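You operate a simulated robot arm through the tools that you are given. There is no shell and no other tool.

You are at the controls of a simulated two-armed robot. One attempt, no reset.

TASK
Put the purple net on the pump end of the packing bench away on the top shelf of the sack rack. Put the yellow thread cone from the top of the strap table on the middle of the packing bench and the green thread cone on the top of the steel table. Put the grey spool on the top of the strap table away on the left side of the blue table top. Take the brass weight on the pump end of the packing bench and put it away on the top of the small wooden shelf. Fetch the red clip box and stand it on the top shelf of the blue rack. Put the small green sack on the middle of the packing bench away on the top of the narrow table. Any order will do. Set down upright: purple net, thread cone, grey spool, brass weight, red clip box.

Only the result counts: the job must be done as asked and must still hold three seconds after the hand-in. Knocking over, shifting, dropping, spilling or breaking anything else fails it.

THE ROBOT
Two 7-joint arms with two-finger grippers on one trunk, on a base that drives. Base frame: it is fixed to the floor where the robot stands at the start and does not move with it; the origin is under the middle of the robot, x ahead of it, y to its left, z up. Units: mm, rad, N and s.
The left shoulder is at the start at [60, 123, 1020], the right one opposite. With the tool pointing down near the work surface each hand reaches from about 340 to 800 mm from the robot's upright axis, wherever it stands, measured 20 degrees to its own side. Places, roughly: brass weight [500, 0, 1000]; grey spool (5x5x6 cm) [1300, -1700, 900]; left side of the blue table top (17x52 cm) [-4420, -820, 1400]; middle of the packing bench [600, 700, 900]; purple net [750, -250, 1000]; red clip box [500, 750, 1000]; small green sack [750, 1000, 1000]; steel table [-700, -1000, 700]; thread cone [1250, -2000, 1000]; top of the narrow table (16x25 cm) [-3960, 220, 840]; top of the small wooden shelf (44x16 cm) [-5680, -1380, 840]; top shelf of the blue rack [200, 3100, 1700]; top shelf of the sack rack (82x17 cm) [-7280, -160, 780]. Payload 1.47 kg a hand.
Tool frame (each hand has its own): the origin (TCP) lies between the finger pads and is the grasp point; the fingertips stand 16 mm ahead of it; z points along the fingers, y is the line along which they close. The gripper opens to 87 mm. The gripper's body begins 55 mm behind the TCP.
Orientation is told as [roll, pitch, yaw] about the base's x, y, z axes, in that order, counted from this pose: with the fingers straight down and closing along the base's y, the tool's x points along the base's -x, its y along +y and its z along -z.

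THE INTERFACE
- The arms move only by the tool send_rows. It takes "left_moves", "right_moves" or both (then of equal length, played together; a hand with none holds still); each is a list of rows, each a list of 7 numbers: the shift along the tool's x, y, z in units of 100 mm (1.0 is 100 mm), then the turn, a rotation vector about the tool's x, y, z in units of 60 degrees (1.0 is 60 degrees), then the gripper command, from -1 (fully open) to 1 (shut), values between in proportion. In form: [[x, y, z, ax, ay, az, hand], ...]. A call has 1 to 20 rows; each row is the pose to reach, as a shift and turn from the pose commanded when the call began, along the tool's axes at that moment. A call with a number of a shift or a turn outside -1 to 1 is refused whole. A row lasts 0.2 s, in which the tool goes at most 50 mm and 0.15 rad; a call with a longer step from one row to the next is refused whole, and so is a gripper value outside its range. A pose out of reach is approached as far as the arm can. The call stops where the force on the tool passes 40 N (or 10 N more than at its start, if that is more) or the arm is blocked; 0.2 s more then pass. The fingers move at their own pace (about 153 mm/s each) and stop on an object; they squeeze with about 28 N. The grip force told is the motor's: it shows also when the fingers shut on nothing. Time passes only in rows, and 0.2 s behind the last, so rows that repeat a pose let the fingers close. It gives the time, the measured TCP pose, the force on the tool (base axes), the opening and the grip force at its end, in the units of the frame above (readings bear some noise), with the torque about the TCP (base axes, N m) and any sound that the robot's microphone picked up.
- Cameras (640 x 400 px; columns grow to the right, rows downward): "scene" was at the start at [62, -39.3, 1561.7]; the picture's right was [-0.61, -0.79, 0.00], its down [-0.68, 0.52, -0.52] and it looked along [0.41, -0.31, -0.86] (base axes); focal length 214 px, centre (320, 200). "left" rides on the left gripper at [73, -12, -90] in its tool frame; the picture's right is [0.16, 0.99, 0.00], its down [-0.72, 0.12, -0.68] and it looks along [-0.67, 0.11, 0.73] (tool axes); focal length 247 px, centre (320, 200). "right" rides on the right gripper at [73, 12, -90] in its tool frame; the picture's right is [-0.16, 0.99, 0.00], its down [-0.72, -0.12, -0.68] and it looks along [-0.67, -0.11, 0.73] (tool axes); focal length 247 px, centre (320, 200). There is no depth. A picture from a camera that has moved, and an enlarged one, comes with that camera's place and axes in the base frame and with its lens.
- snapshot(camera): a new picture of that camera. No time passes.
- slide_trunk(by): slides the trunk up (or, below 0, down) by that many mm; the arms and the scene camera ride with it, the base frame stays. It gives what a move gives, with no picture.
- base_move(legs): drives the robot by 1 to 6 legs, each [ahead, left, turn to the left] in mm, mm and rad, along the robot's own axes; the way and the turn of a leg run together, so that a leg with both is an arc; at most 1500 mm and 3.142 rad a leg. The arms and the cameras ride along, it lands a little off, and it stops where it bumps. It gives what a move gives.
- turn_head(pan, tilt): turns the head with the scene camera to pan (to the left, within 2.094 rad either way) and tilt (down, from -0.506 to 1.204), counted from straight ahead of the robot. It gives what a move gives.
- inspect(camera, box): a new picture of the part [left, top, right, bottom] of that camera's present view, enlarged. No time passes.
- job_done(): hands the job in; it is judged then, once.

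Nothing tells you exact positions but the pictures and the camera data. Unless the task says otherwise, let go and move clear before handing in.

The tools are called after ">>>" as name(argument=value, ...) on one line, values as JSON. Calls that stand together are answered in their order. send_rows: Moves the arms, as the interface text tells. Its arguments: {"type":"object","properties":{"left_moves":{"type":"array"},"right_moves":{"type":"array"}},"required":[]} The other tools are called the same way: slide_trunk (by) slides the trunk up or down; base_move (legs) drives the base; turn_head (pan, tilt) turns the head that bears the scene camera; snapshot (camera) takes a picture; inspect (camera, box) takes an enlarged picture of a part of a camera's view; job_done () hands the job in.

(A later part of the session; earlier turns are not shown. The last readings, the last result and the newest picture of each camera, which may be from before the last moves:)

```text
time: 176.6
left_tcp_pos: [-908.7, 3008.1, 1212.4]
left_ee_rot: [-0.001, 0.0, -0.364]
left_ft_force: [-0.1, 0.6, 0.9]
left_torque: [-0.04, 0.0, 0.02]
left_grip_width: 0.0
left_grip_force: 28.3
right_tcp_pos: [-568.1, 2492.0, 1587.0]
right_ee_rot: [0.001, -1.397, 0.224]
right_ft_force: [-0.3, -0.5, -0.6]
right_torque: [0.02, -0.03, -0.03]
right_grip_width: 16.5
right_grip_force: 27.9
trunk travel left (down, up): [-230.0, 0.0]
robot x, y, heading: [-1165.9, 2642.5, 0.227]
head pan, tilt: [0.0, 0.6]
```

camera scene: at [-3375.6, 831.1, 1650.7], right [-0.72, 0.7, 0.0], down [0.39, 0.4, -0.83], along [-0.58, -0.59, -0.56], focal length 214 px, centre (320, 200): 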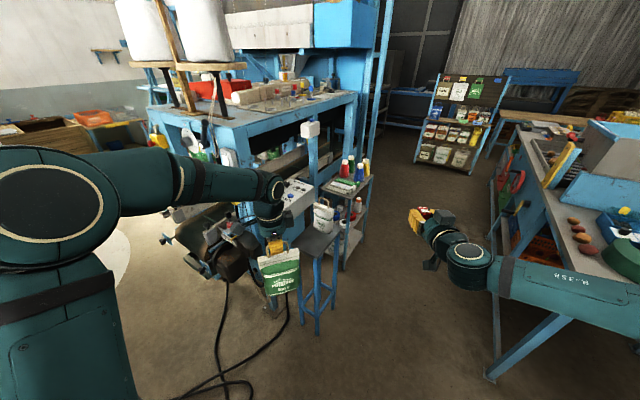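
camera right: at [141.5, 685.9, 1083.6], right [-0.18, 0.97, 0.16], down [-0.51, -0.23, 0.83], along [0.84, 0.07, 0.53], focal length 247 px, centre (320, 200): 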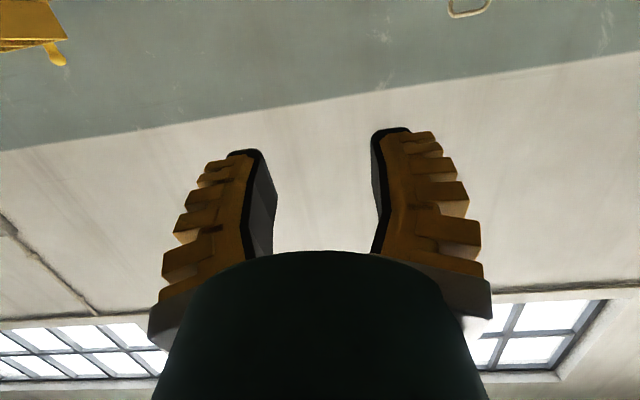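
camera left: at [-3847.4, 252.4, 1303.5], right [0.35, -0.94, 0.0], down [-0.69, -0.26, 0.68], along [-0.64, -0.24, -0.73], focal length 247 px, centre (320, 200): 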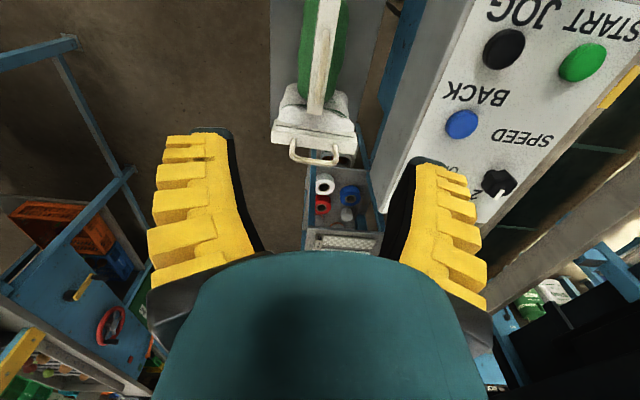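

Left arm is tucked. I draw the right hand in and up to the height for the shelf while still well outside the rack.

>>> send_rows(left_moves=[[0.2, 0, 0, 0, 0, 0, 1], [0.4, 0, 0, 0, 0, 0, 1], [0.6, 0, 0, 0, 0, 0, 1], [0.8, 0, 0, 0, 0, 0, 1]], right_moves=[[-0.09, 0.17, -0.23, 0, 0, 0, 1], [-0.17, 0.35, -0.46, 0, 0, 0, 1], [-0.26, 0.52, -0.69, 0, 0, 0, 1], [-0.345, 0.7, -0.924, 0, 0, 0, 1]])

>>> send_rows(right_moves=[[-0.09, 0.17, -0.23, 0, 0, 0, 1], [-0.17, 0.35, -0.46, 0, 0, 0, 1], [-0.26, 0.52, -0.69, 0, 0, 0, 1], [-0.345, 0.7, -0.924, 0, 0, 0, 1]])

>>> send_rows(right_moves=[[-0.15, 0.2, -0.08, 0, 0, 0, 1], [-0.3, 0.4, -0.15, 0, 0, 0, 1], [-0.449, 0.6, -0.222, 0, 0, 0, 1]])

>>> turn_head(pan=-0.1, tilt=0.0)

>>> snapshot(camera="scene")

```text
time: 177.6
left_tcp_pos: [-984.4, 3036.7, 1212.4]
left_ee_rot: [0.0, 0.0, -0.367]
left_ft_force: [0.3, -0.5, -0.1]
left_torque: [0.01, 0.03, -0.02]
left_grip_width: 0.1
left_grip_force: 27.5
right_tcp_pos: [-667.9, 2540.6, 1636.2]
right_ee_rot: [-0.006, -1.399, 0.232]
right_ft_force: [-0.2, 0.2, -1.0]
right_torque: [-0.04, 0.02, 0.0]
right_grip_width: 16.4
right_grip_force: 28.5
trunk travel left (down, up): [-230.0, 0.0]
robot x, y, heading: [-1164.9, 2642.6, 0.231]
head pan, tilt: [0.0, 0.6]
```

```text
time: 178.6
left_tcp_pos: [-984.0, 3037.3, 1211.4]
left_ee_rot: [0.0, 0.0, -0.365]
left_ft_force: [0.0, 0.0, 0.2]
left_torque: [-0.01, 0.01, 0.01]
left_grip_width: 0.0
left_grip_force: 28.3
right_tcp_pos: [-764.6, 2589.4, 1685.6]
right_ee_rot: [-0.005, -1.398, 0.23]
right_ft_force: [-0.7, 0.1, -0.5]
right_torque: [-0.02, 0.03, -0.03]
right_grip_width: 16.4
right_grip_force: 27.4
trunk travel left (down, up): [-230.0, 0.0]
robot x, y, heading: [-1164.3, 2642.1, 0.225]
head pan, tilt: [0.0, 0.6]
```

```text
time: 179.4
left_tcp_pos: [-984.6, 3036.7, 1210.8]
left_ee_rot: [-0.001, 0.0, -0.365]
left_ft_force: [-0.2, 0.4, -0.2]
left_torque: [-0.02, 0.0, 0.0]
left_grip_width: 0.1
left_grip_force: 28.1
right_tcp_pos: [-790.9, 2647.7, 1733.9]
right_ee_rot: [-0.005, -1.396, 0.23]
right_ft_force: [-0.3, 0.5, -0.3]
right_torque: [-0.05, -0.02, -0.03]
right_grip_width: 16.7
right_grip_force: 27.6
trunk travel left (down, up): [-230.0, 0.0]
robot x, y, heading: [-1167.4, 2647.4, 0.225]
head pan, tilt: [0.0, 0.6]
```

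```text
time: 180.4
left_tcp_pos: [-984.2, 3036.1, 1212.3]
left_ee_rot: [-0.003, 0.002, -0.366]
left_ft_force: [0.1, -0.3, 0.1]
left_torque: [-0.03, -0.01, 0.02]
left_grip_width: 0.0
left_grip_force: 28.0
right_tcp_pos: [-790.1, 2645.6, 1733.4]
right_ee_rot: [0.0, -1.398, 0.225]
right_ft_force: [0.6, -0.7, -0.9]
right_torque: [0.0, 0.02, -0.01]
right_grip_width: 16.4
right_grip_force: 27.4
trunk travel left (down, up): [-230.0, 0.0]
robot x, y, heading: [-1165.0, 2640.4, 0.223]
head pan, tilt: [-0.099, 0.0]
```

```text
taken
camera scene: at [-1070.4, 2658.6, 1705.9], right [0.13, -0.99, 0.0], down [0.0, 0.0, -1.0], along [0.99, 0.13, 0.0], focal length 214 px, centre (320, 200)
```

scene: 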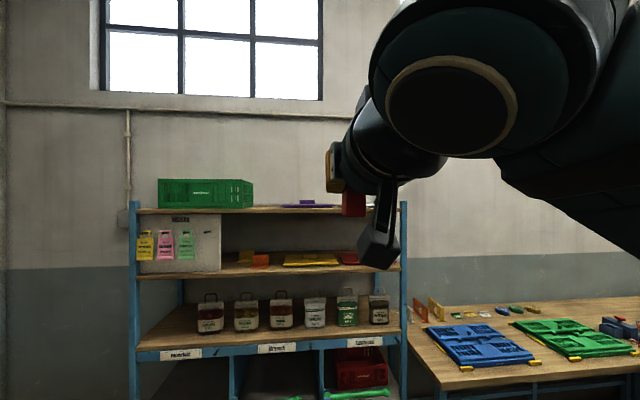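

The red box hangs level in the hand; bottom is ~48 mm below the TCP. I drive closer and look at the shelf's front strip.

>>> base_move(legs=[[0, 0, -0.013], [720, 0, 0]])

>>> turn_head(pan=0.3, tilt=0.05)

>>> snapshot(camera="scene")

>>> turn_head(pan=0.0, tilt=1.2)

>>> snapshot(camera="scene")

```text
time: 184.7
left_tcp_pos: [-271.1, 3182.6, 1210.6]
left_ee_rot: [-0.001, 0.003, -0.383]
left_ft_force: [0.7, -0.6, 0.6]
left_torque: [-0.02, 0.03, 0.02]
left_grip_width: 0.0
left_grip_force: 28.9
right_tcp_pos: [-84.4, 2788.7, 1732.4]
right_ee_rot: [-0.001, -1.397, 0.207]
right_ft_force: [0.4, -0.5, -0.2]
right_torque: [-0.02, 0.04, -0.04]
right_grip_width: 16.5
right_grip_force: 28.4
trunk travel left (down, up): [-230.0, 0.0]
robot x, y, heading: [-458.5, 2793.6, 0.207]
head pan, tilt: [-0.099, 0.0]
```

```text
time: 185.6
left_tcp_pos: [-270.6, 3182.5, 1211.3]
left_ee_rot: [0.0, 0.001, -0.381]
left_ft_force: [1.2, -0.3, 0.1]
left_torque: [0.02, 0.01, 0.01]
left_grip_width: 0.1
left_grip_force: 27.9
right_tcp_pos: [-84.3, 2789.5, 1733.2]
right_ee_rot: [0.001, -1.399, 0.209]
right_ft_force: [-0.2, 0.5, 0.2]
right_torque: [0.01, 0.01, -0.01]
right_grip_width: 16.2
right_grip_force: 27.5
trunk travel left (down, up): [-230.0, 0.0]
robot x, y, heading: [-460.8, 2790.1, 0.209]
head pan, tilt: [0.3, 0.051]
```

```text
taken
camera scene: at [-375.0, 2841.2, 1701.4], right [0.49, -0.87, 0.0], down [-0.04, -0.02, -1.0], along [0.87, 0.48, -0.05], focal length 214 px, centre (320, 200)
```

scene: 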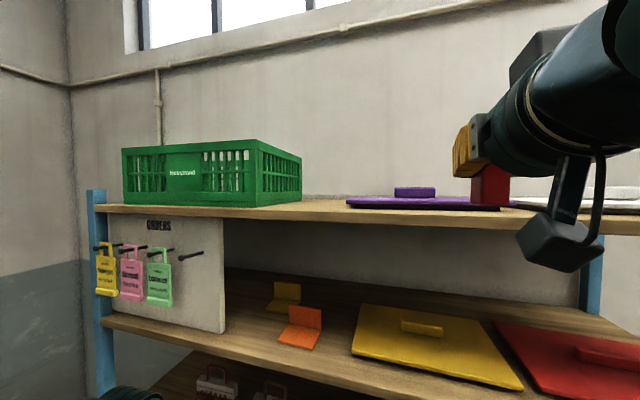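

```text
time: 186.9
left_tcp_pos: [-270.7, 3182.9, 1211.8]
left_ee_rot: [0.0, 0.002, -0.382]
left_ft_force: [-0.2, -0.6, -0.4]
left_torque: [0.0, 0.03, 0.02]
left_grip_width: 0.0
left_grip_force: 27.9
right_tcp_pos: [-85.0, 2789.5, 1732.9]
right_ee_rot: [-0.001, -1.396, 0.205]
right_ft_force: [1.0, -0.7, -0.3]
right_torque: [0.0, 0.06, 0.0]
right_grip_width: 16.6
right_grip_force: 27.7
trunk travel left (down, up): [-230.0, 0.0]
robot x, y, heading: [-462.5, 2796.4, 0.204]
head pan, tilt: [0.0, 1.201]
```

```text
taken
camera scene: at [-399.7, 2808.5, 1606.1], right [0.21, -0.98, 0.0], down [-0.91, -0.19, -0.36], along [0.36, 0.07, -0.93], focal length 214 px, centre (320, 200)
```

scene: 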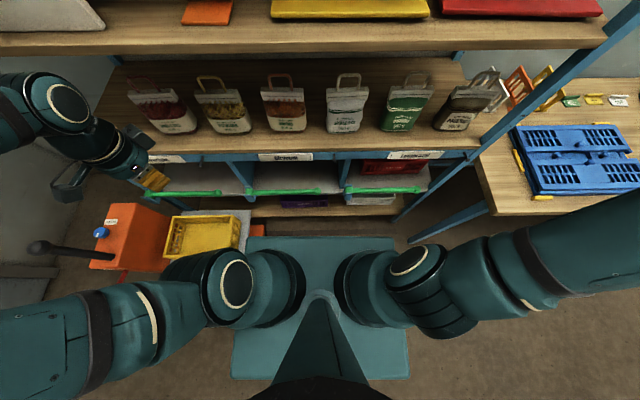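

>>> turn_head(pan=0.35, tilt=0.05)

>>> inspect(camera="scene", box=[240, 160, 400, 260])

>>> inspect(camera="scene", box=[80, 160, 240, 260])

```text
time: 188.3
left_tcp_pos: [-271.7, 3183.0, 1212.0]
left_ee_rot: [0.0, 0.003, -0.383]
left_ft_force: [-0.1, 0.2, -1.1]
left_torque: [-0.01, 0.03, 0.03]
left_grip_width: 0.0
left_grip_force: 27.8
right_tcp_pos: [-84.2, 2789.1, 1732.8]
right_ee_rot: [-0.001, -1.397, 0.207]
right_ft_force: [-0.1, 0.2, -0.6]
right_torque: [-0.03, 0.0, 0.02]
right_grip_width: 16.5
right_grip_force: 28.3
trunk travel left (down, up): [-230.0, 0.0]
robot x, y, heading: [-461.6, 2794.7, 0.206]
head pan, tilt: [0.351, 0.051]
```

```text
4.00 times, centred on (320, 210) of scene
camera zoom: at [-377.1, 2845.2, 1701.3], right [0.53, -0.85, 0.0], down [-0.04, -0.03, -1.0], along [0.85, 0.53, -0.05], focal length 858 px, centre (320, 160)
```

zoom: 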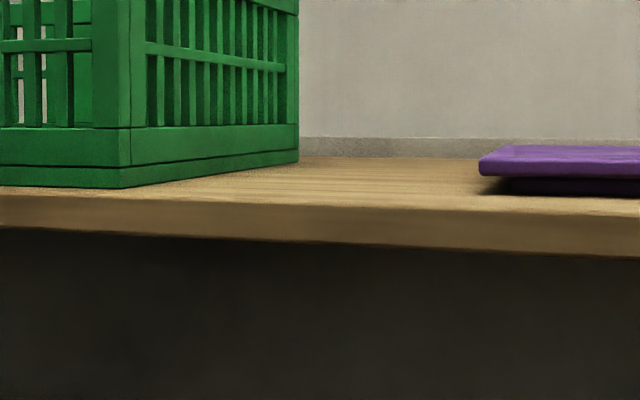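

```text
4.00 times, centred on (160, 210) of scene
camera zoom: at [-377.1, 2845.2, 1701.3], right [0.53, -0.85, 0.0], down [-0.04, -0.03, -1.0], along [0.85, 0.53, -0.05], focal length 858 px, centre (960, 160)
```

zoom: 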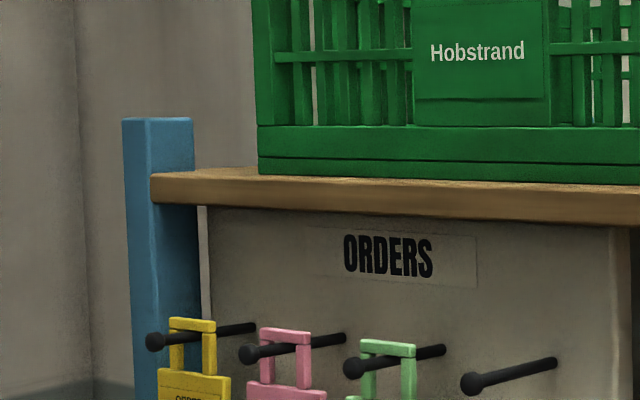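

Careful cross-checks put the shelf's front edge at u≈553, top at z≈1665, the lids ~75 mm behind the edge. I raise the hand slightly and drive forward so the box comes to about 40 mm behind the edge.

>>> send_rows(right_moves=[[-0.07, 0, -0.013, 0, 0, 0, 1], [-0.148, 0, -0.026, 0, 0, 0, 1]])

>>> base_move(legs=[[70, 0, 0]])

>>> turn_head(pan=-0.2, tilt=-0.05)

>>> snapshot(camera="scene")

>>> snapshot(camera="right")

```text
time: 188.9
left_tcp_pos: [-271.9, 3182.6, 1211.4]
left_ee_rot: [0.0, 0.002, -0.383]
left_ft_force: [-0.9, 0.3, -0.2]
left_torque: [0.04, 0.03, -0.03]
left_grip_width: 0.2
left_grip_force: 27.6
right_tcp_pos: [-86.2, 2789.5, 1748.0]
right_ee_rot: [-0.003, -1.397, 0.212]
right_ft_force: [-0.1, -0.2, -0.2]
right_torque: [-0.03, 0.03, -0.03]
right_grip_width: 16.4
right_grip_force: 27.5
trunk travel left (down, up): [-230.0, 0.0]
robot x, y, heading: [-462.3, 2793.5, 0.21]
head pan, tilt: [0.351, 0.051]
```

```text
time: 189.9
left_tcp_pos: [-203.6, 3197.3, 1211.7]
left_ee_rot: [0.0, 0.003, -0.382]
left_ft_force: [-0.3, -0.1, -0.5]
left_torque: [-0.01, 0.03, -0.01]
left_grip_width: 0.0
left_grip_force: 28.5
right_tcp_pos: [-16.4, 2805.1, 1748.8]
right_ee_rot: [0.0, -1.397, 0.209]
right_ft_force: [0.2, 0.2, -0.7]
right_torque: [-0.01, 0.01, -0.01]
right_grip_width: 16.5
right_grip_force: 27.9
trunk travel left (down, up): [-230.0, 0.0]
robot x, y, heading: [-395.2, 2806.4, 0.21]
head pan, tilt: [0.351, 0.051]
```

```text
time: 190.9
left_tcp_pos: [-204.8, 3197.1, 1210.4]
left_ee_rot: [-0.002, 0.002, -0.382]
left_ft_force: [0.3, -0.3, -0.3]
left_torque: [0.0, 0.04, 0.01]
left_grip_width: 0.0
left_grip_force: 28.2
right_tcp_pos: [-17.4, 2804.2, 1748.3]
right_ee_rot: [-0.001, -1.397, 0.21]
right_ft_force: [-0.4, -0.3, -1.4]
right_torque: [0.02, -0.01, 0.0]
right_grip_width: 16.1
right_grip_force: 28.0
trunk travel left (down, up): [-230.0, 0.0]
robot x, y, heading: [-395.9, 2805.4, 0.208]
head pan, tilt: [-0.201, -0.051]
```

```text
taken
camera scene: at [-298.2, 2812.0, 1710.4], right [0.01, -1.0, 0.0], down [0.05, 0.0, -1.0], along [1.0, 0.01, 0.05], focal length 214 px, centre (320, 200)
```

scene: 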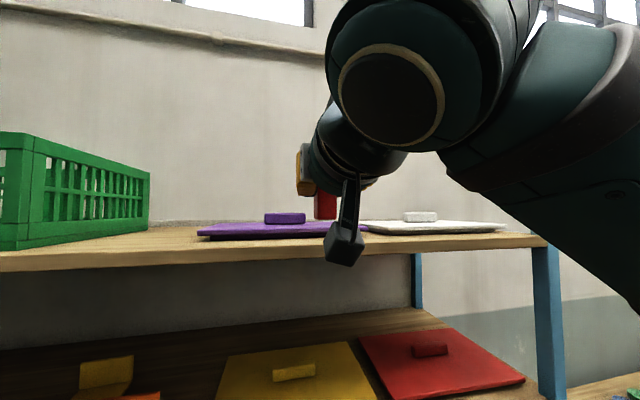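

```text
taken
camera right: at [-118.9, 2794.7, 1692.0], right [-0.18, 0.97, 0.16], down [-0.51, -0.23, 0.83], along [0.84, 0.07, 0.53], focal length 247 px, centre (320, 200)
```

right: 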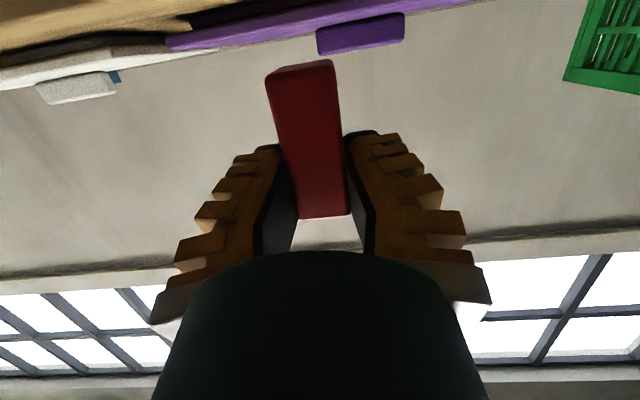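

>>> inspect(camera="scene", box=[190, 180, 390, 280])

>>> inspect(camera="right", box=[0, 0, 480, 120])

```text
3.20 times, centred on (290, 230) of scene
camera zoom: at [-298.2, 2812.0, 1710.4], right [0.01, -1.0, 0.0], down [0.05, 0.0, -1.0], along [1.0, 0.01, 0.05], focal length 686 px, centre (416, 104)
```

zoom: 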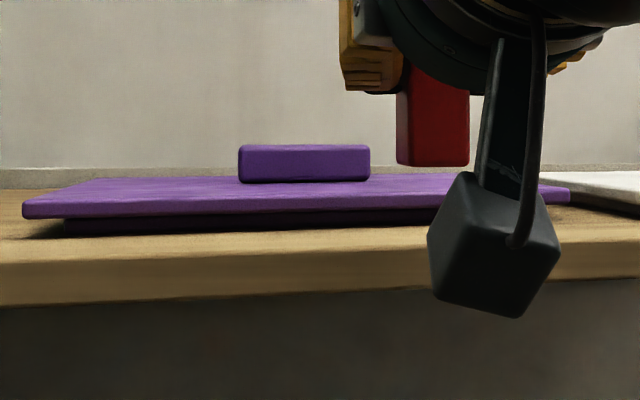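

```text
1.33 times, centred on (240, 60) of right
camera zoom: at [-118.9, 2794.7, 1692.0], right [-0.18, 0.97, 0.16], down [-0.51, -0.23, 0.83], along [0.84, 0.07, 0.53], focal length 329 px, centre (427, 387)
```

zoom: 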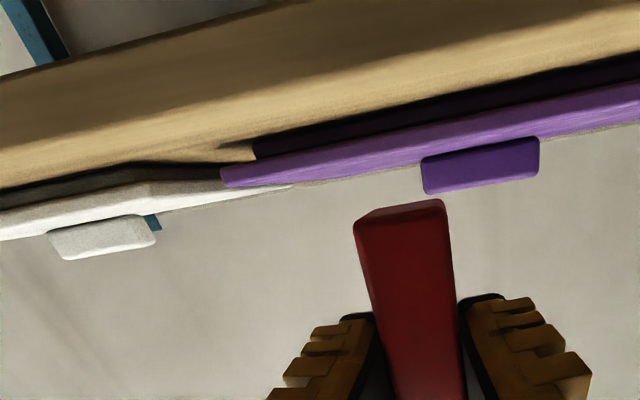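

A second check with the hand camera settles it: the shelf edge is at u≈625 and its top at z≈1657 (the lids ~90 mm behind). I drive 95 mm further so the box is ~38 mm behind the edge.

>>> base_move(legs=[[60, 0, 0]])

>>> snapshot(camera="right")

>>> inspect(camera="scene", box=[190, 150, 390, 290])

```text
time: 191.8
left_tcp_pos: [-146.2, 3209.9, 1211.2]
left_ee_rot: [-0.002, 0.003, -0.385]
left_ft_force: [0.1, -0.5, -0.2]
left_torque: [-0.02, 0.03, 0.0]
left_grip_width: 0.0
left_grip_force: 27.7
right_tcp_pos: [42.2, 2815.5, 1746.1]
right_ee_rot: [0.001, -1.397, 0.209]
right_ft_force: [0.2, 0.4, -1.4]
right_torque: [0.0, -0.02, 0.0]
right_grip_width: 16.2
right_grip_force: 27.9
trunk travel left (down, up): [-230.0, 0.0]
robot x, y, heading: [-334.9, 2818.4, 0.207]
head pan, tilt: [-0.201, -0.051]
```

```text
taken
camera right: at [-59.4, 2807.2, 1691.6], right [-0.18, 0.97, 0.16], down [-0.51, -0.23, 0.83], along [0.84, 0.07, 0.53], focal length 247 px, centre (320, 200)
```

right: 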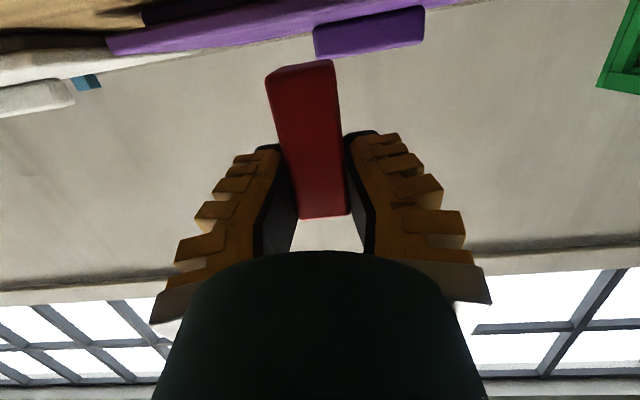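

```text
2.86 times, centred on (290, 220) of scene
camera zoom: at [-238.9, 2824.6, 1710.3], right [0.01, -1.0, 0.0], down [0.05, 0.0, -1.0], along [1.0, 0.01, 0.05], focal length 613 px, centre (406, 143)
```

zoom: 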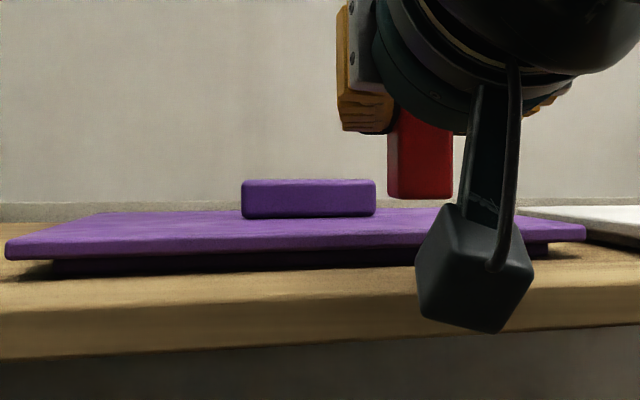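

>>> base_move(legs=[[36, 0, 0]])

>>> inspect(camera="scene", box=[190, 150, 390, 290])

>>> snapshot(camera="right")

```text
time: 192.7
left_tcp_pos: [-113.1, 3216.1, 1211.1]
left_ee_rot: [-0.002, 0.001, -0.381]
left_ft_force: [0.6, -0.1, 0.4]
left_torque: [0.01, -0.01, -0.04]
left_grip_width: 0.0
left_grip_force: 27.7
right_tcp_pos: [73.2, 2825.0, 1748.7]
right_ee_rot: [-0.003, -1.398, 0.213]
right_ft_force: [0.1, -0.1, -1.7]
right_torque: [0.01, -0.02, -0.01]
right_grip_width: 16.4
right_grip_force: 28.3
trunk travel left (down, up): [-230.0, 0.0]
robot x, y, heading: [-304.2, 2830.5, 0.208]
head pan, tilt: [-0.201, -0.051]
```

```text
2.86 times, centred on (290, 220) of scene
camera zoom: at [-207.2, 2831.6, 1710.6], right [0.01, -1.0, 0.0], down [0.05, 0.0, -1.0], along [1.0, 0.01, 0.05], focal length 613 px, centre (406, 143)
```

zoom: 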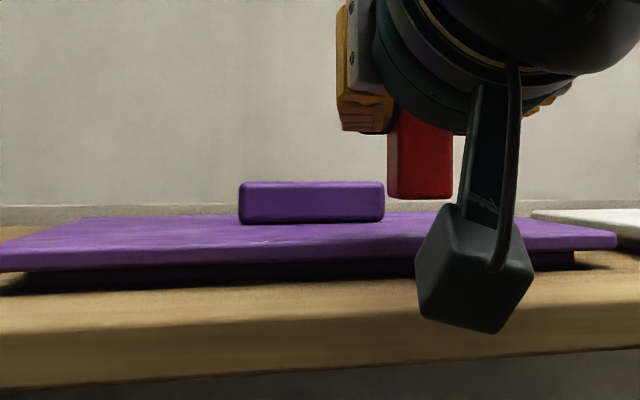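

```text
taken
camera right: at [-27.9, 2814.4, 1692.2], right [-0.18, 0.97, 0.16], down [-0.51, -0.23, 0.83], along [0.84, 0.07, 0.54], focal length 247 px, centre (320, 200)
```

right: 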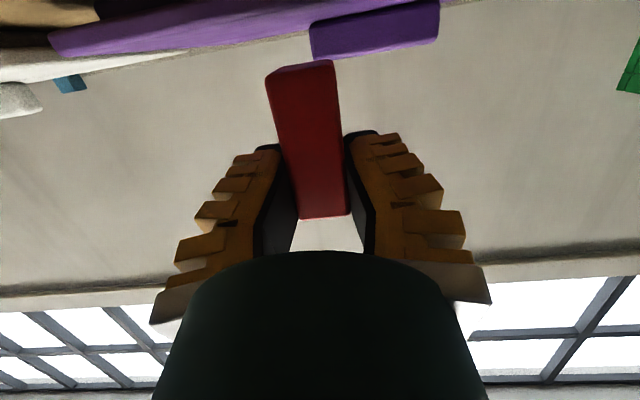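

>>> send_rows(right_moves=[[0.08, 0, 0.014, 0, 0, 0, 1], [0.16, 0, 0.028, 0, 0, 0, 1], [0.24, 0, 0.043, 0, 0, 0, 1], [0.28, 0, 0.05, 0, 0, 0, 1]])

>>> inspect(camera="scene", box=[190, 150, 390, 290])

>>> inspect(camera="right", box=[160, 0, 480, 160])

```text
time: 193.7
left_tcp_pos: [-113.9, 3216.1, 1212.1]
left_ee_rot: [0.001, 0.001, -0.38]
left_ft_force: [-0.2, -0.9, -0.5]
left_torque: [0.0, -0.01, 0.01]
left_grip_width: 0.0
left_grip_force: 27.9
right_tcp_pos: [73.0, 2822.6, 1718.3]
right_ee_rot: [-0.002, -1.397, 0.211]
right_ft_force: [-1.7, -0.9, 7.1]
right_torque: [0.12, -0.02, -0.01]
right_grip_width: 17.7
right_grip_force: 27.7
trunk travel left (down, up): [-230.0, 0.0]
robot x, y, heading: [-301.8, 2823.6, 0.214]
head pan, tilt: [-0.201, -0.051]
```

```text
2.86 times, centred on (290, 220) of scene
camera zoom: at [-207.5, 2830.8, 1710.5], right [0.01, -1.0, 0.0], down [0.05, 0.0, -1.0], along [1.0, 0.01, 0.05], focal length 613 px, centre (406, 143)
```

zoom: 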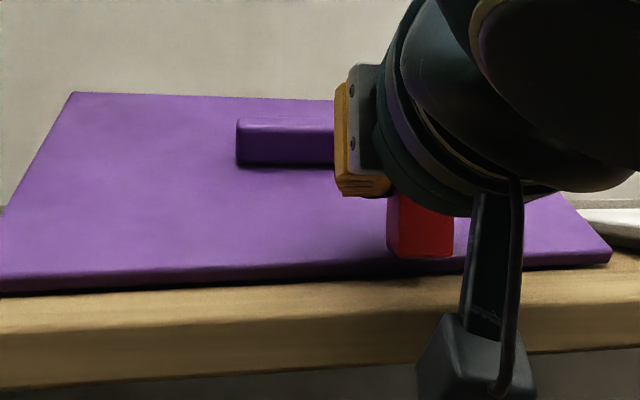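

```text
2.00 times, centred on (320, 80) of right
camera zoom: at [-28.6, 2813.4, 1662.7], right [-0.18, 0.97, 0.16], down [-0.51, -0.23, 0.83], along [0.84, 0.07, 0.53], focal length 494 px, centre (320, 440)
```

zoom: 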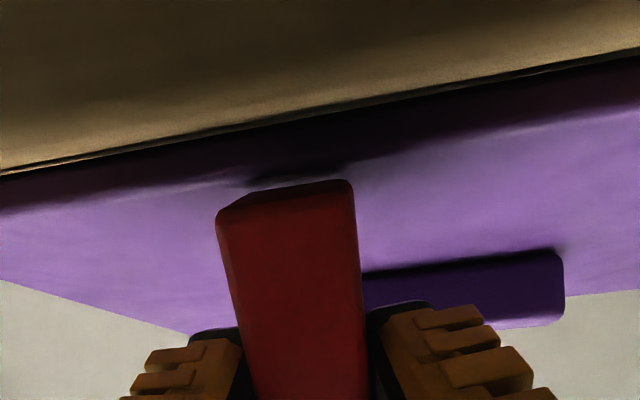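

The purple lid is tipping under the box, so the lid reaches further forward than I thought. I lift immediately.

>>> send_rows(right_moves=[[-0.03, 0, -0.005, 0, 0, 0, 1], [-0.08, 0, -0.014, 0, 0, 0, 1], [-0.15, 0, -0.028, 0, 0, 0, 1], [-0.25, 0, -0.044, 0, 0, 0, 1], [-0.4, 0, -0.07, 0, 0, 0, 1]])

>>> inspect(camera="scene", box=[190, 150, 390, 290])

>>> snapshot(camera="scene")

```text
time: 194.9
left_tcp_pos: [-112.4, 3216.4, 1211.1]
left_ee_rot: [-0.003, 0.002, -0.38]
left_ft_force: [-0.4, 0.6, 0.5]
left_torque: [-0.01, -0.01, -0.01]
left_grip_width: 0.1
left_grip_force: 28.5
right_tcp_pos: [73.0, 2824.5, 1760.6]
right_ee_rot: [-0.009, -1.398, 0.216]
right_ft_force: [-0.4, 0.8, -0.3]
right_torque: [0.0, -0.02, 0.04]
right_grip_width: 16.4
right_grip_force: 28.9
trunk travel left (down, up): [-230.0, 0.0]
robot x, y, heading: [-303.8, 2824.4, 0.203]
head pan, tilt: [-0.201, -0.051]
```

```text
2.86 times, centred on (290, 220) of scene
camera zoom: at [-206.9, 2831.7, 1710.5], right [0.01, -1.0, 0.0], down [0.05, 0.0, -1.0], along [1.0, 0.01, 0.05], focal length 613 px, centre (406, 143)
```

zoom: 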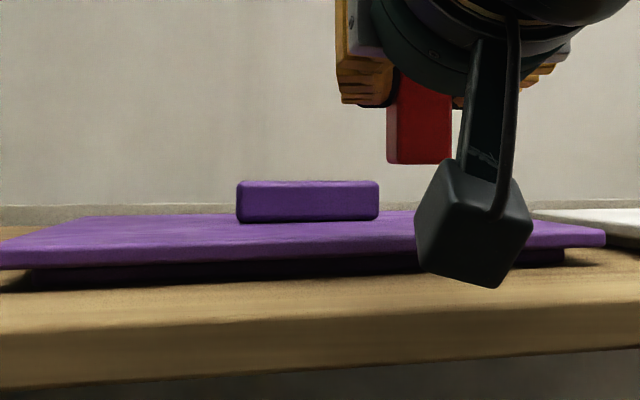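

```text
taken
camera scene: at [-206.9, 2831.7, 1710.5], right [0.01, -1.0, 0.0], down [0.05, 0.0, -1.0], along [1.0, 0.01, 0.05], focal length 214 px, centre (320, 200)
```

scene: 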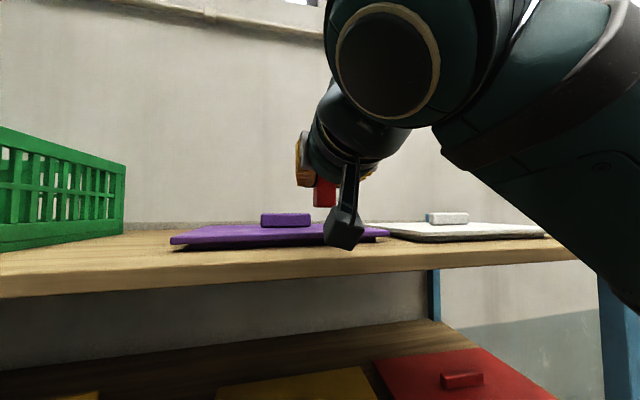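

The lid settled back. I zoom on the plank edge to pin the front strip precisely.

>>> inspect(camera="scene", box=[200, 220, 280, 280])

>>> snapshot(camera="right")

```text
6.67 times, centred on (240, 250) of scene
camera zoom: at [-206.9, 2831.7, 1710.5], right [0.01, -1.0, 0.0], down [0.05, 0.0, -1.0], along [1.0, 0.01, 0.05], focal length 1430 px, centre (853, -133)
```

zoom: 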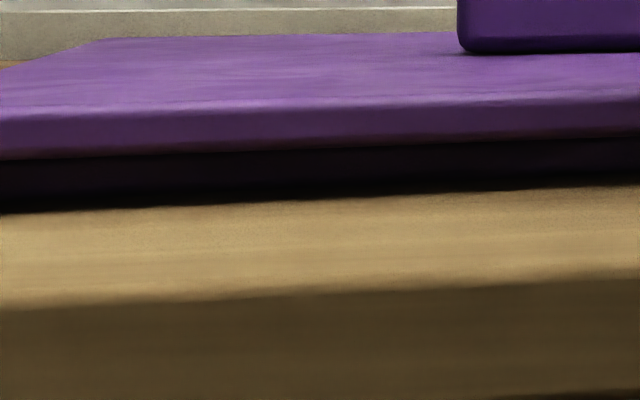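

```text
taken
camera right: at [-28.3, 2814.7, 1704.3], right [-0.18, 0.97, 0.15], down [-0.51, -0.23, 0.83], along [0.84, 0.07, 0.54], focal length 247 px, centre (320, 200)
```

right: 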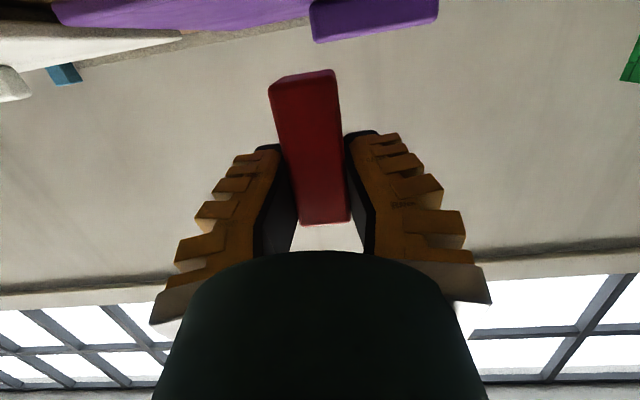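

Now it's clear: the front strip runs from about u=601 (edge) to u=660 (lid). I back up 30 mm so the box sits centred in that strip, then verify.

>>> base_move(legs=[[-30, 0, 0]])

>>> inspect(camera="scene", box=[240, 180, 360, 270])

```text
time: 195.7
left_tcp_pos: [-140.4, 3210.0, 1211.3]
left_ee_rot: [-0.001, 0.002, -0.379]
left_ft_force: [-0.8, 0.0, -1.2]
left_torque: [-0.02, -0.04, 0.06]
left_grip_width: 0.0
left_grip_force: 28.3
right_tcp_pos: [47.1, 2818.3, 1760.1]
right_ee_rot: [0.002, -1.396, 0.209]
right_ft_force: [0.1, -0.8, -0.2]
right_torque: [-0.01, -0.02, -0.01]
right_grip_width: 16.3
right_grip_force: 27.7
trunk travel left (down, up): [-230.0, 0.0]
robot x, y, heading: [-332.6, 2820.8, 0.213]
head pan, tilt: [-0.201, -0.051]
```

```text
4.44 times, centred on (300, 225) of scene
camera zoom: at [-233.6, 2825.4, 1710.3], right [0.01, -1.0, 0.0], down [0.05, 0.0, -1.0], along [1.0, 0.01, 0.05], focal length 953 px, centre (409, 89)
```

zoom: 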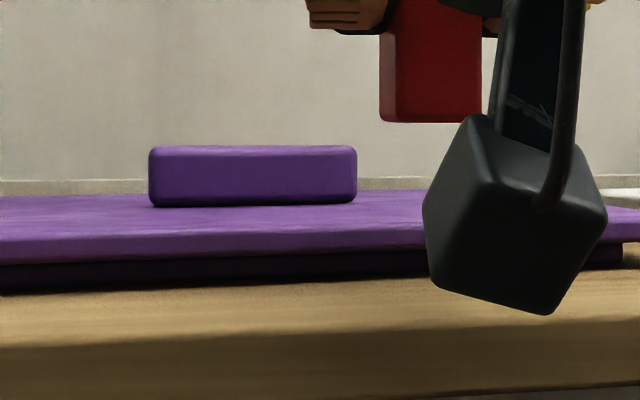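

>>> send_rows(right_moves=[[0.1, 0, 0.004, 0, 0, 0, 1], [0.2, 0, 0.008, 0, 0, 0, 1], [0.3025, 0, 0.0128, 0, 0, 0, 1]])

>>> inspect(camera="scene", box=[240, 180, 360, 270])

>>> inspect(camera="right", box=[160, 0, 480, 160])

```text
time: 196.5
left_tcp_pos: [-139.0, 3211.2, 1210.1]
left_ee_rot: [-0.002, 0.002, -0.381]
left_ft_force: [0.2, -0.9, 0.2]
left_torque: [-0.05, 0.0, -0.01]
left_grip_width: 0.0
left_grip_force: 28.0
right_tcp_pos: [44.4, 2816.2, 1731.1]
right_ee_rot: [0.006, -1.395, 0.204]
right_ft_force: [0.2, -0.2, -1.2]
right_torque: [0.01, 0.03, 0.02]
right_grip_width: 16.5
right_grip_force: 28.7
trunk travel left (down, up): [-230.0, 0.0]
robot x, y, heading: [-333.2, 2822.6, 0.208]
head pan, tilt: [-0.201, -0.051]
```

```text
4.44 times, centred on (300, 225) of scene
camera zoom: at [-233.2, 2825.5, 1710.4], right [0.01, -1.0, 0.0], down [0.05, 0.0, -1.0], along [1.0, 0.01, 0.05], focal length 953 px, centre (409, 89)
```

zoom: 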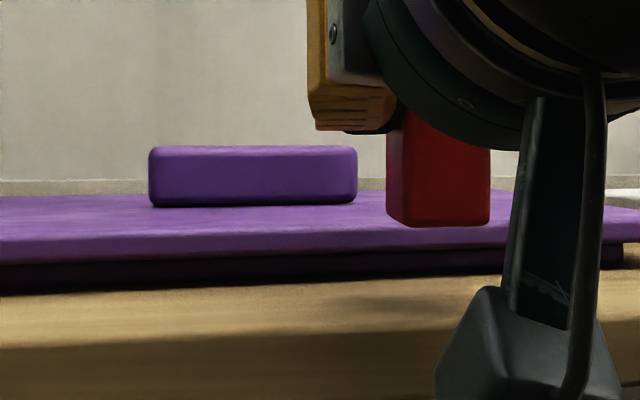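

```text
2.00 times, centred on (320, 80) of right
camera zoom: at [-57.3, 2806.5, 1674.3], right [-0.18, 0.97, 0.16], down [-0.51, -0.23, 0.83], along [0.84, 0.07, 0.53], focal length 494 px, centre (320, 440)
```

zoom: 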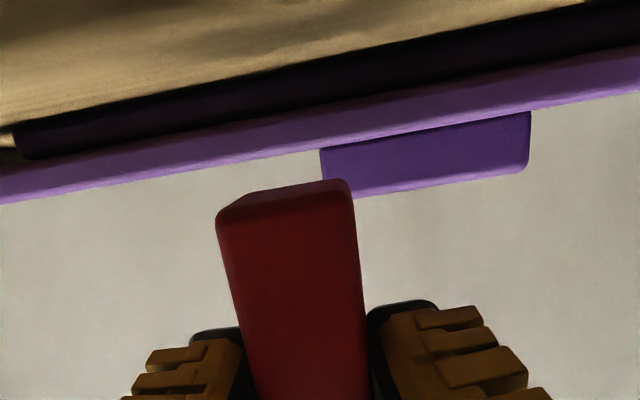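

The box's shadow falls in the middle of the strip, between lid and edge. I continue lowering gently.

>>> send_rows(right_moves=[[0.05, 0, 0.009, 0, 0, 0, 1], [0.1, 0, 0.018, 0, 0, 0, 1], [0.13, 0, 0.023, 0, 0, 0, 1]])

>>> inspect(camera="scene", box=[240, 180, 360, 270])

>>> inspect(camera="right", box=[160, 0, 480, 160])

```text
time: 197.3
left_tcp_pos: [-140.9, 3210.7, 1212.9]
left_ee_rot: [-0.003, 0.004, -0.38]
left_ft_force: [-0.4, -0.2, 0.2]
left_torque: [-0.02, -0.02, -0.01]
left_grip_width: 0.0
left_grip_force: 27.5
right_tcp_pos: [41.8, 2816.0, 1716.7]
right_ee_rot: [0.003, -1.395, 0.209]
right_ft_force: [0.0, 0.2, 0.5]
right_torque: [-0.02, 0.01, 0.0]
right_grip_width: 16.5
right_grip_force: 28.0
trunk travel left (down, up): [-230.0, 0.0]
robot x, y, heading: [-329.8, 2821.1, 0.211]
head pan, tilt: [-0.201, -0.051]
```

```text
4.44 times, centred on (300, 225) of scene
camera zoom: at [-234.9, 2825.5, 1710.5], right [0.01, -1.0, 0.0], down [0.05, 0.0, -1.0], along [1.0, 0.01, 0.05], focal length 953 px, centre (409, 89)
```

zoom: 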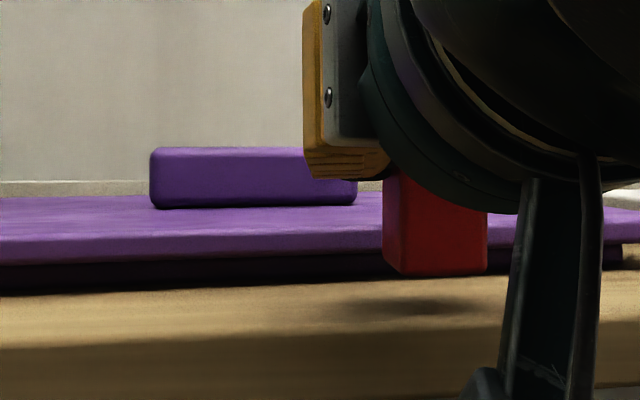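

```text
2.00 times, centred on (320, 80) of right
camera zoom: at [-59.4, 2807.3, 1660.9], right [-0.18, 0.97, 0.16], down [-0.51, -0.23, 0.83], along [0.84, 0.07, 0.53], focal length 494 px, centre (320, 440)
```

zoom: 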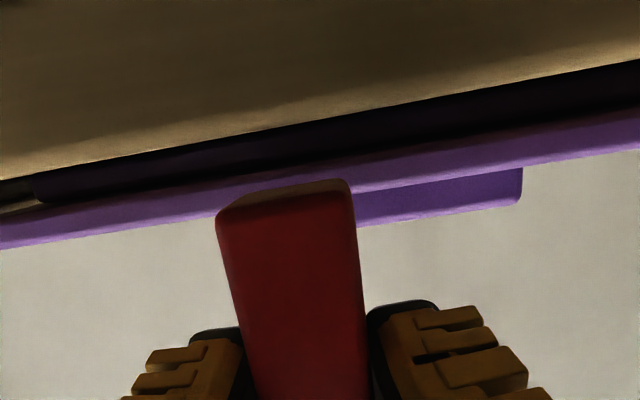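

>>> send_rows(right_moves=[[0.04, 0, 0.007, 0, 0, 0, 1], [0.07, 0, 0.0125, 0, 0, 0, 1], [0.09, 0, 0.016, 0, 0, 0, 1], [0.1, 0, 0.0175, 0, 0, 0, 1]])

>>> inspect(camera="scene", box=[240, 180, 360, 270])

```text
time: 198.3
left_tcp_pos: [-141.9, 3210.7, 1211.8]
left_ee_rot: [-0.002, 0.002, -0.381]
left_ft_force: [-0.1, 0.6, -0.3]
left_torque: [0.01, 0.02, 0.02]
left_grip_width: 0.0
left_grip_force: 28.2
right_tcp_pos: [42.6, 2817.5, 1706.9]
right_ee_rot: [0.001, -1.398, 0.209]
right_ft_force: [0.1, -0.9, -0.7]
right_torque: [-0.01, 0.02, -0.01]
right_grip_width: 16.3
right_grip_force: 28.4
trunk travel left (down, up): [-230.0, 0.0]
robot x, y, heading: [-329.8, 2821.9, 0.208]
head pan, tilt: [-0.201, -0.051]
```

```text
4.44 times, centred on (300, 225) of scene
camera zoom: at [-234.6, 2825.5, 1710.5], right [0.01, -1.0, 0.0], down [0.05, 0.0, -1.0], along [1.0, 0.01, 0.05], focal length 953 px, centre (409, 89)
```

zoom: 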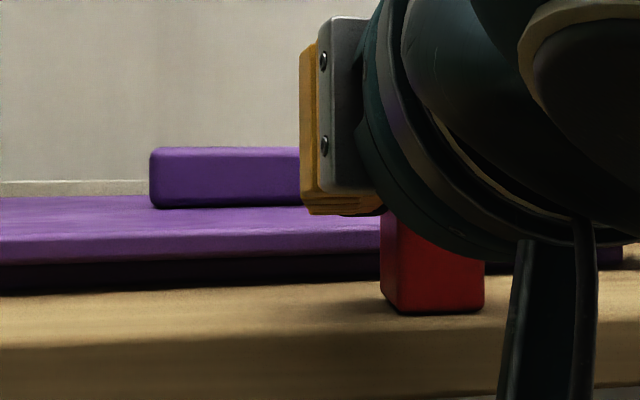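

>>> send_rows(right_moves=[[0.015, 0, 0.0026, 0, 0, 0, 1], [0.03, 0, 0.005, 0, 0, 0, 1], [0.035, 0, 0.006, 0, 0, 0, 1]])

>>> inspect(camera="scene", box=[240, 180, 360, 270])

```text
time: 199.1
left_tcp_pos: [-141.9, 3210.7, 1211.5]
left_ee_rot: [-0.002, 0.003, -0.38]
left_ft_force: [0.5, -0.7, 0.3]
left_torque: [0.01, 0.02, 0.02]
left_grip_width: 0.1
left_grip_force: 28.4
right_tcp_pos: [42.4, 2816.7, 1702.5]
right_ee_rot: [0.005, -1.398, 0.206]
right_ft_force: [2.4, 0.8, 17.8]
right_torque: [0.02, -0.06, -0.01]
right_grip_width: 16.2
right_grip_force: 28.2
trunk travel left (down, up): [-230.0, 0.0]
robot x, y, heading: [-333.0, 2819.9, 0.212]
head pan, tilt: [-0.201, -0.051]
```

```text
4.44 times, centred on (300, 225) of scene
camera zoom: at [-234.9, 2825.8, 1710.6], right [0.01, -1.0, 0.0], down [0.05, 0.0, -1.0], along [1.0, 0.01, 0.05], focal length 953 px, centre (409, 89)
```

zoom: 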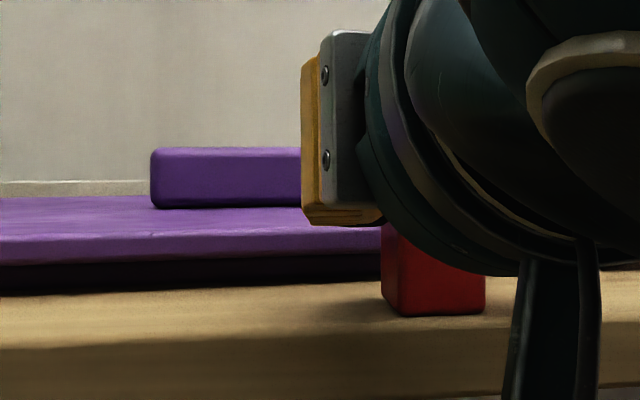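

Contact. I ease off the pressure, open the fingers and draw back.

>>> send_rows(right_moves=[[-0.02, 0, -0.0035, 0, 0, 0, 1], [-0.02, 0, -0.0035, 0, 0, 0, 0.6], [-0.02, 0, -0.0035, 0, 0, 0, 0.2], [-0.02, 0, -0.0035, 0, 0, 0, 0], [-0.02, 0, -0.0035, 0, 0, 0, 0], [-0.02, 0, -0.0035, 0, 0, 0, 0]])

>>> inspect(camera="right", box=[160, 0, 480, 260])

>>> inspect(camera="scene", box=[240, 180, 360, 270])

```text
time: 200.5
left_tcp_pos: [-140.4, 3211.3, 1211.8]
left_ee_rot: [-0.001, 0.002, -0.382]
left_ft_force: [-0.2, -0.2, 0.0]
left_torque: [-0.02, -0.01, 0.01]
left_grip_width: 0.2
left_grip_force: 28.1
right_tcp_pos: [41.7, 2817.1, 1704.6]
right_ee_rot: [-0.002, -1.397, 0.211]
right_ft_force: [0.4, 0.3, -0.7]
right_torque: [0.0, -0.03, 0.01]
right_grip_width: 49.1
right_grip_force: 4.0
trunk travel left (down, up): [-230.0, 0.0]
robot x, y, heading: [-328.3, 2822.6, 0.207]
head pan, tilt: [-0.201, -0.051]
```

```text
1.54 times, centred on (320, 130) of right
camera zoom: at [-59.1, 2807.7, 1648.7], right [-0.18, 0.97, 0.16], down [-0.51, -0.23, 0.83], along [0.84, 0.07, 0.53], focal length 380 px, centre (320, 308)
```

zoom: 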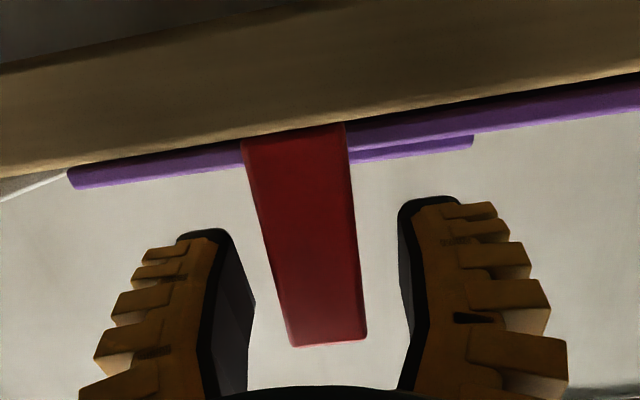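

```text
4.44 times, centred on (300, 225) of scene
camera zoom: at [-234.6, 2825.5, 1710.4], right [0.01, -1.0, 0.0], down [0.05, 0.0, -1.0], along [1.0, 0.01, 0.05], focal length 953 px, centre (409, 89)
```

zoom: 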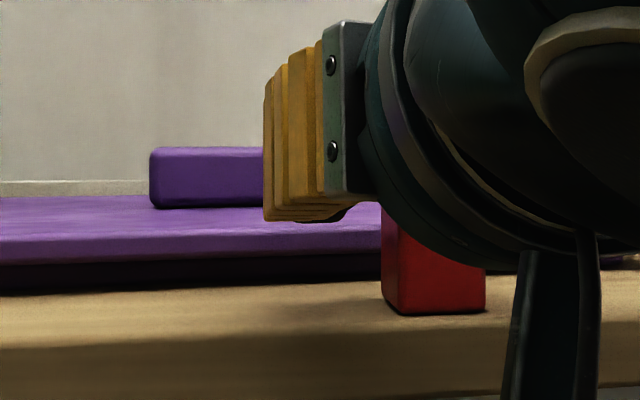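

The box stands on its own. I retreat the hand straight back and then back the robot off.

>>> send_rows(right_moves=[[0, 0, -0.2, 0, 0, 0, 0], [0, 0, -0.45, 0, 0, 0, 0], [0, 0, -0.7, 0, 0, 0, 0], [0, 0, -0.8, 0, 0, 0, 0]])

>>> base_move(legs=[[-350, 0, 0]])

>>> turn_head(pan=-0.1, tilt=0.0)

>>> inspect(camera="scene", box=[180, 150, 420, 280])

```text
time: 201.5
left_tcp_pos: [-141.7, 3211.2, 1211.2]
left_ee_rot: [-0.002, 0.001, -0.381]
left_ft_force: [0.0, -0.7, 0.3]
left_torque: [0.04, 0.0, 0.02]
left_grip_width: 0.0
left_grip_force: 28.1
right_tcp_pos: [-25.1, 2796.3, 1717.0]
right_ee_rot: [0.062, -1.377, 0.138]
right_ft_force: [0.2, 0.0, 0.8]
right_torque: [0.0, 0.03, 0.0]
right_grip_width: 49.1
right_grip_force: 3.8
trunk travel left (down, up): [-230.0, 0.0]
robot x, y, heading: [-332.5, 2819.6, 0.212]
head pan, tilt: [-0.201, -0.051]
```

```text
time: 203.8
left_tcp_pos: [-482.2, 3137.0, 1211.7]
left_ee_rot: [-0.003, 0.003, -0.374]
left_ft_force: [1.5, 0.3, 0.6]
left_torque: [-0.03, -0.02, -0.01]
left_grip_width: 0.0
left_grip_force: 28.2
right_tcp_pos: [-362.8, 2726.0, 1717.9]
right_ee_rot: [0.06, -1.378, 0.15]
right_ft_force: [-0.8, -0.2, 0.8]
right_torque: [0.01, 0.01, 0.0]
right_grip_width: 48.8
right_grip_force: 4.0
trunk travel left (down, up): [-230.0, 0.0]
robot x, y, heading: [-668.3, 2747.5, 0.215]
head pan, tilt: [-0.201, -0.051]
```

```text
time: 204.5
left_tcp_pos: [-481.2, 3138.8, 1211.3]
left_ee_rot: [-0.002, 0.003, -0.373]
left_ft_force: [-1.1, 0.6, 0.1]
left_torque: [0.0, 0.02, 0.03]
left_grip_width: 0.0
left_grip_force: 27.8
right_tcp_pos: [-356.0, 2724.6, 1714.8]
right_ee_rot: [0.056, -1.366, 0.138]
right_ft_force: [0.6, -0.1, -0.2]
right_torque: [-0.04, 0.01, 0.01]
right_grip_width: 49.2
right_grip_force: 4.0
trunk travel left (down, up): [-230.0, 0.0]
robot x, y, heading: [-672.5, 2747.4, 0.215]
head pan, tilt: [-0.099, 0.0]
```

```text
2.67 times, centred on (300, 215) of scene
camera zoom: at [-573.6, 2752.6, 1713.7], right [0.01, -1.0, 0.0], down [0.09, 0.0, -1.0], along [1.0, 0.01, 0.09], focal length 572 px, centre (373, 160)
```

zoom: 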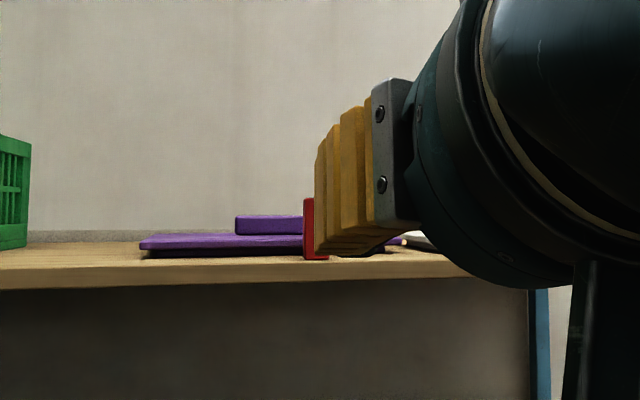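

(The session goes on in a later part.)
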